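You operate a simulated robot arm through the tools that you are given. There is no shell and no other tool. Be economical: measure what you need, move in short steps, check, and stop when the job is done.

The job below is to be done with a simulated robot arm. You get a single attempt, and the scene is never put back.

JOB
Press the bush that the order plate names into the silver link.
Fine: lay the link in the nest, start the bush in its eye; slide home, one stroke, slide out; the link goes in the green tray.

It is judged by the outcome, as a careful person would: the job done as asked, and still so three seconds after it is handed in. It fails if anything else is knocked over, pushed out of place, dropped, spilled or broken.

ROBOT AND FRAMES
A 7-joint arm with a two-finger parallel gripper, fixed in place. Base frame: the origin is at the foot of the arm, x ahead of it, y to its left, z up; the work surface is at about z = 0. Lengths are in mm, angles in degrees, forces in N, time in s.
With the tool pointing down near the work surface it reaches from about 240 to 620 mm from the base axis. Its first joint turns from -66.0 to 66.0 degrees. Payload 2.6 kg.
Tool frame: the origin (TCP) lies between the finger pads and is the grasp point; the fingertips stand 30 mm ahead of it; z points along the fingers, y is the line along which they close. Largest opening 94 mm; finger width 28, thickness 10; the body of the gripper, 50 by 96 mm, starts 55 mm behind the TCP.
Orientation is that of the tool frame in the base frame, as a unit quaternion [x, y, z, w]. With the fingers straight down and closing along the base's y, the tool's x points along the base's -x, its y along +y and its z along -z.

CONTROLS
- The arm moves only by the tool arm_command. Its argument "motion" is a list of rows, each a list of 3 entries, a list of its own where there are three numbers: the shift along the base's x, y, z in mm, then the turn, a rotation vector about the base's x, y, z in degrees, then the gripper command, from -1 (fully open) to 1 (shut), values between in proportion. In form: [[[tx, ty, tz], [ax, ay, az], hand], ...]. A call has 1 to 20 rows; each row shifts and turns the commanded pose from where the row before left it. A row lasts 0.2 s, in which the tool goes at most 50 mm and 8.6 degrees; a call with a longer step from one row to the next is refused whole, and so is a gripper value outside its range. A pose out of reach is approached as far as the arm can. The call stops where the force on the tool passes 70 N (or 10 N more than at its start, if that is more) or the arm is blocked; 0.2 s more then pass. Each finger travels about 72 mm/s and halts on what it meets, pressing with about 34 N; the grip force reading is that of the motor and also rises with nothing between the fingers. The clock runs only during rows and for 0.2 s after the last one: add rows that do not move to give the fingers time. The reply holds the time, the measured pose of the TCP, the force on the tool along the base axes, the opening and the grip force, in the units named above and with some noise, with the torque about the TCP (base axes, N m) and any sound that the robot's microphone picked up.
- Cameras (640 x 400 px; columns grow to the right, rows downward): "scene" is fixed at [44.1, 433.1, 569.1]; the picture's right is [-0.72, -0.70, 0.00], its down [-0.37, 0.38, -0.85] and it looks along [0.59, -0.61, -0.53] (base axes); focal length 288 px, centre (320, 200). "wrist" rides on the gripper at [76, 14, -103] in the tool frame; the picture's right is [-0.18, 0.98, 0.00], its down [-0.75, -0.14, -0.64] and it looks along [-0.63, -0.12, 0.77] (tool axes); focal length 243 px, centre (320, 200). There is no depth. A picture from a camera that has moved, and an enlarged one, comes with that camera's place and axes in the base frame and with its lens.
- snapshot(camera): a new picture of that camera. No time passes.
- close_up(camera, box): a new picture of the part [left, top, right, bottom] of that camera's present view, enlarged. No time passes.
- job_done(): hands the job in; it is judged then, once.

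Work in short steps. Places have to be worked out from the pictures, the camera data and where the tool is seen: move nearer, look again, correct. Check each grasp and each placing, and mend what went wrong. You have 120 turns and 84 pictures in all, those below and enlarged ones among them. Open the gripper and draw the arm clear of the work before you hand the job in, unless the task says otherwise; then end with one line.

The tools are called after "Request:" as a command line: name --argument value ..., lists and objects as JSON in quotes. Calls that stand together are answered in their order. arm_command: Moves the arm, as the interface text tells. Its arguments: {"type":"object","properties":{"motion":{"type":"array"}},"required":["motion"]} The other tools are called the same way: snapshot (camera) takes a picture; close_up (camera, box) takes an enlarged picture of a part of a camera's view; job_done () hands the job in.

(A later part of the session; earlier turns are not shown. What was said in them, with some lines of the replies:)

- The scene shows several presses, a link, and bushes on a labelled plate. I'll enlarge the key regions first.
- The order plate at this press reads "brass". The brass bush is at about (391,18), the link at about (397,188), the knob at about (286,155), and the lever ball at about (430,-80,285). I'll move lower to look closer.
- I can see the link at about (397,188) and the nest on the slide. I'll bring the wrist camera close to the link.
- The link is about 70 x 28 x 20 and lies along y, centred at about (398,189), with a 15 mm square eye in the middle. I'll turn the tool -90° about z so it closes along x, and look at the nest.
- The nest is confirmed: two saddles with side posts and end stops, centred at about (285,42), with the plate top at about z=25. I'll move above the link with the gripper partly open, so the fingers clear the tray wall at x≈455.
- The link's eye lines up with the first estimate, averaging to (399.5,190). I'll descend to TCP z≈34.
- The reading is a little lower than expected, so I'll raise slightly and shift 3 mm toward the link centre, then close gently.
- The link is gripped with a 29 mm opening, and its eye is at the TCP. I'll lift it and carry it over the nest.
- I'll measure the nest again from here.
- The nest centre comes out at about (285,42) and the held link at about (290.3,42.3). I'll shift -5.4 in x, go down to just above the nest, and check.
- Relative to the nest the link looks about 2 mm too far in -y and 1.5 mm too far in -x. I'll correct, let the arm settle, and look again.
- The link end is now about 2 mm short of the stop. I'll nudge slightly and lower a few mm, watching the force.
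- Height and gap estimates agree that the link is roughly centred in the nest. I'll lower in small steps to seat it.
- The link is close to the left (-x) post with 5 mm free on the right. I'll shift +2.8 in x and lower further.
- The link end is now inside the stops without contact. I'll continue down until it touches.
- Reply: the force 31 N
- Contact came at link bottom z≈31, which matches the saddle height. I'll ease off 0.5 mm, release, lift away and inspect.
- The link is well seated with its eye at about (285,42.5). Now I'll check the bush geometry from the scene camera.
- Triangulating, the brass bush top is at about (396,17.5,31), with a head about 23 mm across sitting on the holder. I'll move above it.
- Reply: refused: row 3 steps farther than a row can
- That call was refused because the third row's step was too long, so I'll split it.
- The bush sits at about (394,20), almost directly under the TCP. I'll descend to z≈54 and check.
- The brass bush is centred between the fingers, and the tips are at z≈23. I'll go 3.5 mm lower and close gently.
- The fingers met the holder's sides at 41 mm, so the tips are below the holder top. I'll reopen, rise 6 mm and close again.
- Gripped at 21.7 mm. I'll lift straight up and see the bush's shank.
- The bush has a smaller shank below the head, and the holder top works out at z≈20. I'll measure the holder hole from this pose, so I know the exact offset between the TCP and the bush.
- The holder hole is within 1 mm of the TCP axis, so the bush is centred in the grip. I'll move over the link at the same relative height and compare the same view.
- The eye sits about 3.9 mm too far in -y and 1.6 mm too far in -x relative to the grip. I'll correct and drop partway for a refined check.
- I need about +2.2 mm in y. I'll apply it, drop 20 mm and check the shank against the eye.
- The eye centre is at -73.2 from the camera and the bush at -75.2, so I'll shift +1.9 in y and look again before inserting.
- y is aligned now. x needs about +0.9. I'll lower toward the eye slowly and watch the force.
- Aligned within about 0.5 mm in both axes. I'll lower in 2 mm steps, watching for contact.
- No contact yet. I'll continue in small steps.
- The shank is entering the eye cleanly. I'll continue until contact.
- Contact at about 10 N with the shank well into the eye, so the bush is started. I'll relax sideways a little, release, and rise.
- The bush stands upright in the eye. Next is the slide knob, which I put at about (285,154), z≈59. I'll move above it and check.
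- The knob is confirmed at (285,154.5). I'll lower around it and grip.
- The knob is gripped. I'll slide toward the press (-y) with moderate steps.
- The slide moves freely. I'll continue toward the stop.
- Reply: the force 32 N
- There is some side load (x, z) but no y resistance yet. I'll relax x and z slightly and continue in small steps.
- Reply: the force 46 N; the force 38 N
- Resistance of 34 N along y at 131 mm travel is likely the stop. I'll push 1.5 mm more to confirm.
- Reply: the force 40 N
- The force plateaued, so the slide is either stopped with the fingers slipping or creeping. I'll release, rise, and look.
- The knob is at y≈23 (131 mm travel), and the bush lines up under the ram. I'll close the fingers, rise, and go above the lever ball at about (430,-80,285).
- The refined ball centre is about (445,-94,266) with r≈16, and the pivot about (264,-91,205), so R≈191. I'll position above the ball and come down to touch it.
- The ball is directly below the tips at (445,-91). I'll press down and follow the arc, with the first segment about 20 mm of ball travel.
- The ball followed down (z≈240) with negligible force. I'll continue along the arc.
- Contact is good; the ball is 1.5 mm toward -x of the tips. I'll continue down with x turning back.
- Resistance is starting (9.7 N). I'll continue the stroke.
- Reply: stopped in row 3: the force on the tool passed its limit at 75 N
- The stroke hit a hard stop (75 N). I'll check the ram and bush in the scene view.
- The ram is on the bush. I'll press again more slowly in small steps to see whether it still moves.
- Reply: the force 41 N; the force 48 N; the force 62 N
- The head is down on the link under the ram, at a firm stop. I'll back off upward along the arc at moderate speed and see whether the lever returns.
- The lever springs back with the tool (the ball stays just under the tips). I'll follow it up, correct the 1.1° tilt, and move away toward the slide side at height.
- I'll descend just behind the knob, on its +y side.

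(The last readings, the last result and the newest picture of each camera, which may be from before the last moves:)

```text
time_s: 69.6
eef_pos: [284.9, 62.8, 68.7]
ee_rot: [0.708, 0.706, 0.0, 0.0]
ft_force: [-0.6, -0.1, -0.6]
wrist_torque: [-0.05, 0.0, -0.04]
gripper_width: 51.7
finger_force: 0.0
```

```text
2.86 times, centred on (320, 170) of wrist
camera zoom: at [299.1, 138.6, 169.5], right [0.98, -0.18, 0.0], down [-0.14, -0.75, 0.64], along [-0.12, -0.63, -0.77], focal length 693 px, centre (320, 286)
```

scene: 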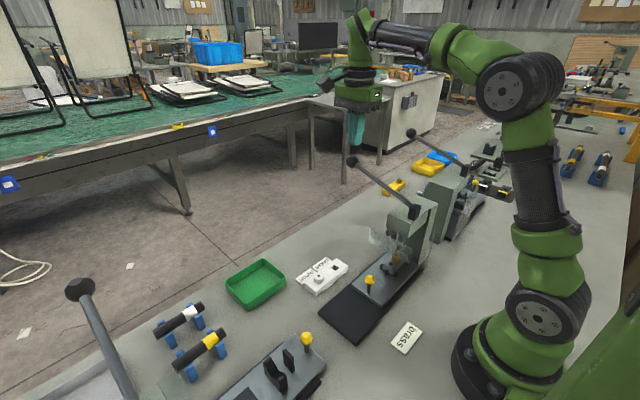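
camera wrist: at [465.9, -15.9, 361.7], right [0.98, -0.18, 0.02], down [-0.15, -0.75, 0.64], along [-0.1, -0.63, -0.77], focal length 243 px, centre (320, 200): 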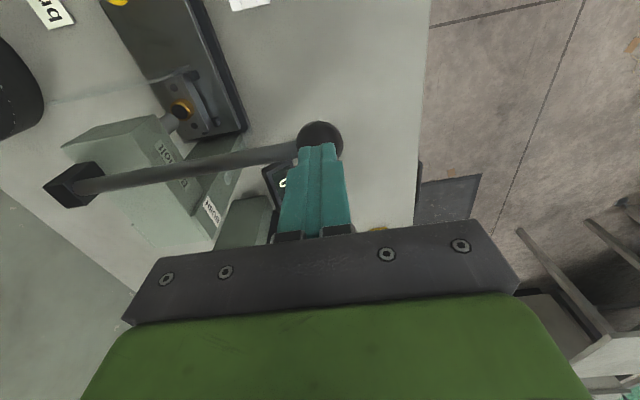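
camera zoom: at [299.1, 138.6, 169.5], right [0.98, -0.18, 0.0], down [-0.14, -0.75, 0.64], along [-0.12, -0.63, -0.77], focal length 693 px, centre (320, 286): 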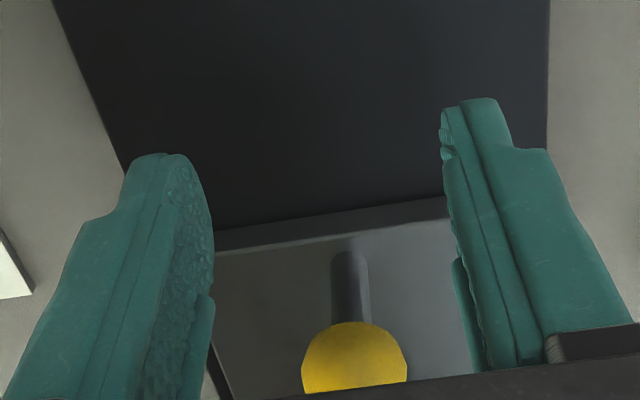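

The knob is between the fingers' path. I'll move -39 in y, grip, then slide out.

Request:
arm_command --motion '[[[0, -15, -1.5], [0, 0, 0], -0.1], [[0, -15, 0], [0, 0, 0], -0.1], [[0, -9, 0], [0, 0, 0], -0.1], [[0, 0, 0], [0, 0, 0], 0.2], [[0, 0, 0], [0, 0, 0], 0.5], [[0, 0, 0], [0, 0, 0], 0.7], [[0, 0, 0], [0, 0, 0], 0.7]]'

```text
time_s: 71.2
eef_pos: [284.5, 23.4, 66.3]
ee_rot: [0.707, 0.707, 0.0, 0.001]
ft_force: [16.1, -0.2, -11.2]
wrist_torque: [-0.02, -0.09, 0.0]
gripper_width: 22.9
finger_force: 45.0
```

Gripped. I'll slide out along +y gently.

Request:
arm_command --motion '[[[0.4, 4, -0.2], [0, 0, 0], 0.7], [[0, 9, 0], [0, 0, 0], 0.7], [[0, 12, 0], [0, 0, 0], 0.7], [[0, 12, 0], [0, 0, 0], 0.7], [[0, 12, 0], [0, 0, 0], 0.7], [[0, 8, 0], [0, 0, 0], 0.7], [[0, 0, 0], [0, 0, 0], 0.7]]'

```text
time_s: 72.8
eef_pos: [284.8, 82.5, 66.2]
ee_rot: [0.707, 0.707, -0.001, -0.001]
ft_force: [-1.0, -0.3, 13.5]
wrist_torque: [0.52, 0.0, -0.22]
gripper_width: 22.5
finger_force: 45.2
```

Request:
arm_command --motion '[[[0, 8, 0], [0, 0, 0], 0.7], [[0, 12, 0], [0, 0, 0], 0.7], [[0, 12, 0], [0, 0, 0], 0.7], [[0, 12, 0], [0, 0, 0], 0.7], [[0, 10, 0], [0, 0, 0], 0.7], [[0, 8, 0], [0, 0, 0], 0.7], [[0, 6, 0], [0, 0, 0], 0.7], [[0, 0, 0], [0, 0, 0], 0.7]]'

```text
time_s: 74.6
eef_pos: [284.8, 149.8, 66.9]
ee_rot: [0.706, 0.708, 0.0, 0.0]
ft_force: [18.4, -0.9, -32.0]
wrist_torque: [-0.14, -0.03, 0.16]
gripper_width: 22.7
finger_force: 45.0
```

Request:
arm_command --motion '[[[0.4, 2, -0.5], [0, 0, 0], 0.7], [[0, 2, 0], [0, 0, 0], 0.7], [[0, 1, 0], [0, 0, 0], 0.7], [[0, 0, 0], [0, 0, 0], 0.7]]'

```text
time_s: 75.6
eef_pos: [284.5, 154.9, 66.8]
ee_rot: [0.707, 0.707, 0.0, -0.002]
ft_force: [1.5, -1.7, 3.0]
wrist_torque: [-0.26, 0.04, 0.14]
gripper_width: 22.6
finger_force: 45.0
```

The slide is back at its starting position. I'll release, rise, and move to view the link.

Request:
arm_command --motion '[[[0, 0, 0], [0, 0, 0], 0.3], [[0, 0, 0], [0, 0, 0], 0], [[0, 0, 0], [0, 0, 0], -0.2], [[0, 0, 30], [0, 0, 0], -0.2], [[0, 0, 40], [0, 0, 0], -0.2], [[0, -25, 15], [0, 0, 0], -0.2], [[0, -28, 0], [0, 0, 0], -0.2], [[0, -20, 0], [0, 0, 0], -0.2], [[0, 0, 0], [0, 0, 0], -0.2], [[0, 0, 0], [0, 0, 0], -0.2], [[0, 0, 0], [0, 0, 0], -0.2]]'

Request:
close_up --camera "wrist" --box '[240, 90, 400, 210]'

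```text
time_s: 78.0
eef_pos: [284.6, 81.6, 149.0]
ee_rot: [0.707, 0.707, -0.001, 0.0]
ft_force: [-0.2, 0.3, -0.3]
wrist_torque: [-0.01, 0.0, 0.03]
gripper_width: 56.1
finger_force: 0.1
```

```text
3.33 times, centred on (320, 150) of wrist
camera zoom: at [299.7, 156.7, 250.2], right [0.98, -0.18, 0.0], down [-0.14, -0.75, 0.64], along [-0.12, -0.63, -0.77], focal length 809 px, centre (320, 367)
```

zoom: 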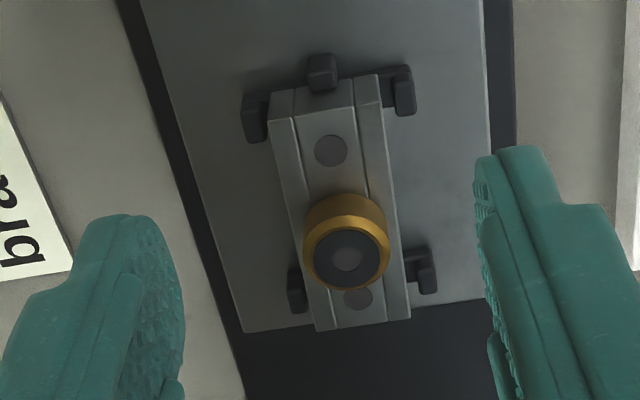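

The bush sits in the link with a press mark on top, and the slide is out. I'll pick up the link at (285,42), at the same height where I released it.

Request:
arm_command --motion '[[[0.4, -20, 0], [0, 0, 0], -0.2], [[0, -19.3, 0], [0, 0, 0], -0.2], [[0, 0, 0], [0, 0, 0], -0.2], [[0, 0, -35], [0, 0, 0], -0.2], [[0, 0, -30], [0, 0, 0], -0.2], [[0, 0, -15], [0, 0, 0], -0.2], [[0, 0, -4], [0, 0, 0], -0.2], [[0, 0, 0], [0, 0, 0], -0.2]]'

```text
time_s: 79.8
eef_pos: [286.0, 41.6, 67.7]
ee_rot: [0.707, 0.707, -0.001, -0.001]
ft_force: [-0.7, -0.7, 0.0]
wrist_torque: [-0.03, -0.05, -0.01]
gripper_width: 56.0
finger_force: 0.0
```

Request:
arm_command --motion '[[[0, 0, -2], [0, 0, 0], 0.1], [[0, 0, 0], [0, 0, 0], 0.4], [[0, 0, 0], [0, 0, 0], 0.6], [[0, 0, 0], [0, 0, 0], 0.7], [[0, 0, 4], [0, 0, 0], 0.7], [[0, 0, 6], [0, 0, 0], 0.7], [[0, 0, 10], [0, 0, 0], 0.7], [[0, 0, 0], [0, 0, 0], 0.7]]'

```text
time_s: 81.6
eef_pos: [285.8, 42.6, 84.9]
ee_rot: [0.707, 0.707, -0.001, -0.001]
ft_force: [0.8, 0.4, -1.0]
wrist_torque: [-0.03, 0.03, 0.03]
gripper_width: 28.9
finger_force: 34.3
```

The link is held at 28.9 mm. I'll lift it and carry it over the green tray (centre about (503,184)).

Request:
arm_command --motion '[[[0, 0, 35], [0, 0, 0], 0.7], [[0, 0, 30], [0, 0, 0], 0.7], [[36, 23.5, 0], [0, 0, 0], 0.7], [[36, 23.5, 0], [0, 0, 0], 0.7], [[36, 23.5, 0], [0, 0, 0], 0.7], [[36, 23.5, 0], [0, 0, 0], 0.7], [[36, 23.5, 0], [0, 0, 0], 0.7], [[36, 23.5, 0], [0, 0, 0], 0.7], [[0, 0, -30], [0, 0, 0], 0.7], [[0, 0, 0], [0, 0, 0], 0.7], [[0, 0, 0], [0, 0, 0], 0.7]]'

Request:
snapshot --camera "wrist"

```text
time_s: 84.0
eef_pos: [503.2, 181.1, 121.5]
ee_rot: [0.707, 0.707, 0.0, -0.001]
ft_force: [-0.6, -0.4, -1.6]
wrist_torque: [-0.01, -0.03, -0.01]
gripper_width: 29.2
finger_force: 34.3
```

```text
3 pictures are left
camera wrist: at [516.8, 257.6, 222.7], right [0.98, -0.18, 0.0], down [-0.14, -0.75, 0.64], along [-0.12, -0.63, -0.77], focal length 243 px, centre (320, 200)
```

wrist: 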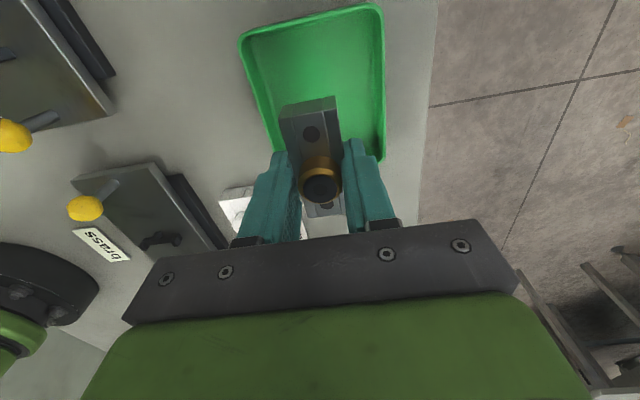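

The tray spans x 459–554 and y 133–245, so its centre is about (506,189). I'll shift to that and lower the link to the floor.

Request:
arm_command --motion '[[[3.3, 8, 0], [0, 0, 0], 0.7], [[0, 0, 0], [0, 0, 0], 0.7], [[0, 0, -30], [0, 0, 0], 0.7], [[0, 0, -25], [0, 0, 0], 0.7], [[0, 0, -15], [0, 0, 0], 0.7], [[0, 0, -6], [0, 0, 0], 0.7], [[0, 0, 0], [0, 0, 0], 0.7]]'

```text
time_s: 85.6
eef_pos: [505.2, 187.5, 43.2]
ee_rot: [0.707, 0.707, -0.001, -0.001]
ft_force: [0.4, 0.0, -2.0]
wrist_torque: [-0.02, 0.0, 0.01]
gripper_width: 29.1
finger_force: 33.7
```

Request:
arm_command --motion '[[[0, 0, -2], [0, 0, 0], 0.7], [[0, 0, -1.5], [0, 0, 0], 0.7], [[0, 0, 0], [0, 0, 0], 0.7]]'

```text
time_s: 86.4
eef_pos: [504.9, 190.0, 40.0]
ee_rot: [0.707, 0.707, 0.0, 0.0]
ft_force: [0.1, -0.2, -1.1]
wrist_torque: [0.01, -0.01, 0.0]
gripper_width: 29.3
finger_force: 34.1
```

Request:
arm_command --motion '[[[0, 0, -1.2], [0, 0, 0], 0.7], [[0, 0, -1], [0, 0, 0], 0.7], [[0, 0, 0], [0, 0, 0], 0.7]]'

```text
time_s: 87.2
eef_pos: [503.3, 189.2, 38.7]
ee_rot: [0.707, 0.707, -0.001, 0.001]
ft_force: [0.5, -1.0, 0.5]
wrist_torque: [0.05, -0.04, 0.02]
gripper_width: 29.0
finger_force: 34.4
```

Request:
arm_command --motion '[[[0, 0, -1], [0, 0, 0], 0.7], [[0, 0, -0.8], [0, 0, 0], 0.7], [[0, 0, 0], [0, 0, 0], 0.7]]'

```text
time_s: 88.0
eef_pos: [506.0, 188.5, 38.5]
ee_rot: [0.707, 0.707, 0.001, 0.001]
ft_force: [-7.9, -4.3, 23.7]
wrist_torque: [-0.34, 0.34, -0.07]
gripper_width: 29.1
finger_force: 33.8
```

The link is on the tray floor (24 N). I'll ease off, open just enough, rise, and draw clear.

Request:
arm_command --motion '[[[0, 0, 0.5], [0, 0, 0], 0.7], [[0, 0, 0], [0, 0, 0], 0.3], [[0, 0, 0], [0, 0, 0], 0.1], [[0, 0, 0], [0, 0, 0], 0.05], [[0, 0, 20], [0, 0, 0], 0.05], [[0, 0, 45], [0, 0, 0], 0.05], [[0, 0, 45], [0, 0, 0], 0.05], [[-20, 10, 40], [0, 0, 0], -0.5], [[-35, 0, 30], [0, 0, 0], -1], [[-40, 0, 20], [0, 0, 0], -1], [[-40, 0, 0], [0, 0, 0], -1], [[0, 0, 0], [0, 0, 0], -1], [[0, 0, 0], [0, 0, 0], -1]]'

Request:
close_up --camera "scene" --box '[200, 230, 440, 380]'

```text
time_s: 90.8
eef_pos: [371.2, 198.5, 237.2]
ee_rot: [0.707, 0.707, 0.0, -0.001]
ft_force: [0.9, 0.9, -0.2]
wrist_torque: [0.0, -0.01, -0.01]
gripper_width: 94.1
finger_force: 0.1
```

```text
2.67 times, centred on (320, 305) of scene
camera zoom: at [44.1, 433.1, 569.1], right [-0.72, -0.7, 0.0], down [-0.37, 0.38, -0.85], along [0.59, -0.61, -0.53], focal length 769 px, centre (320, -80)
```

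zoom: 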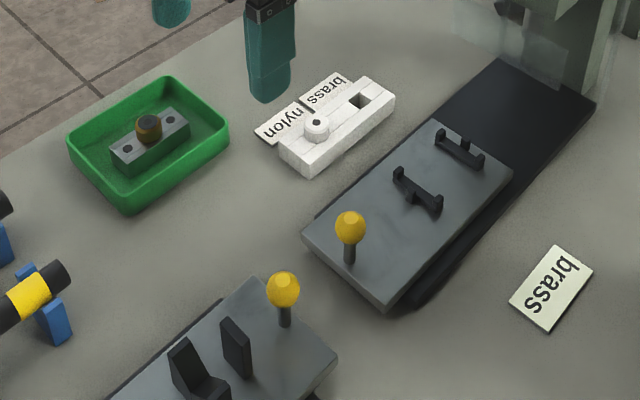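

One last enlarged look, to check the bush is home in the link.

Request:
close_up --camera "scene" --box '[235, 262, 275, 302]'

```text
10.00 times, centred on (255, 282) of scene
camera zoom: at [44.1, 433.1, 569.1], right [-0.72, -0.7, 0.0], down [-0.37, 0.38, -0.85], along [0.59, -0.61, -0.53], focal length 2885 px, centre (970, -620)
```

zoom: 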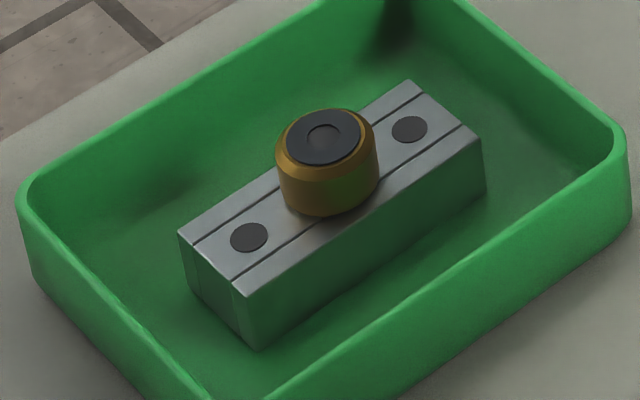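

The bush head sits flush on the link with the press mark on top. The link lies in the green tray, everything else is in place, and the arm is clear with the gripper open.

Request:
job_done

```text
The job is handed in.
```

I pressed the brass bush, the one the order plate names, into the silver link in one lever stroke down to a firm stop; the link is in the green tray, the slide is back out, and the arm is clear with the gripper open.
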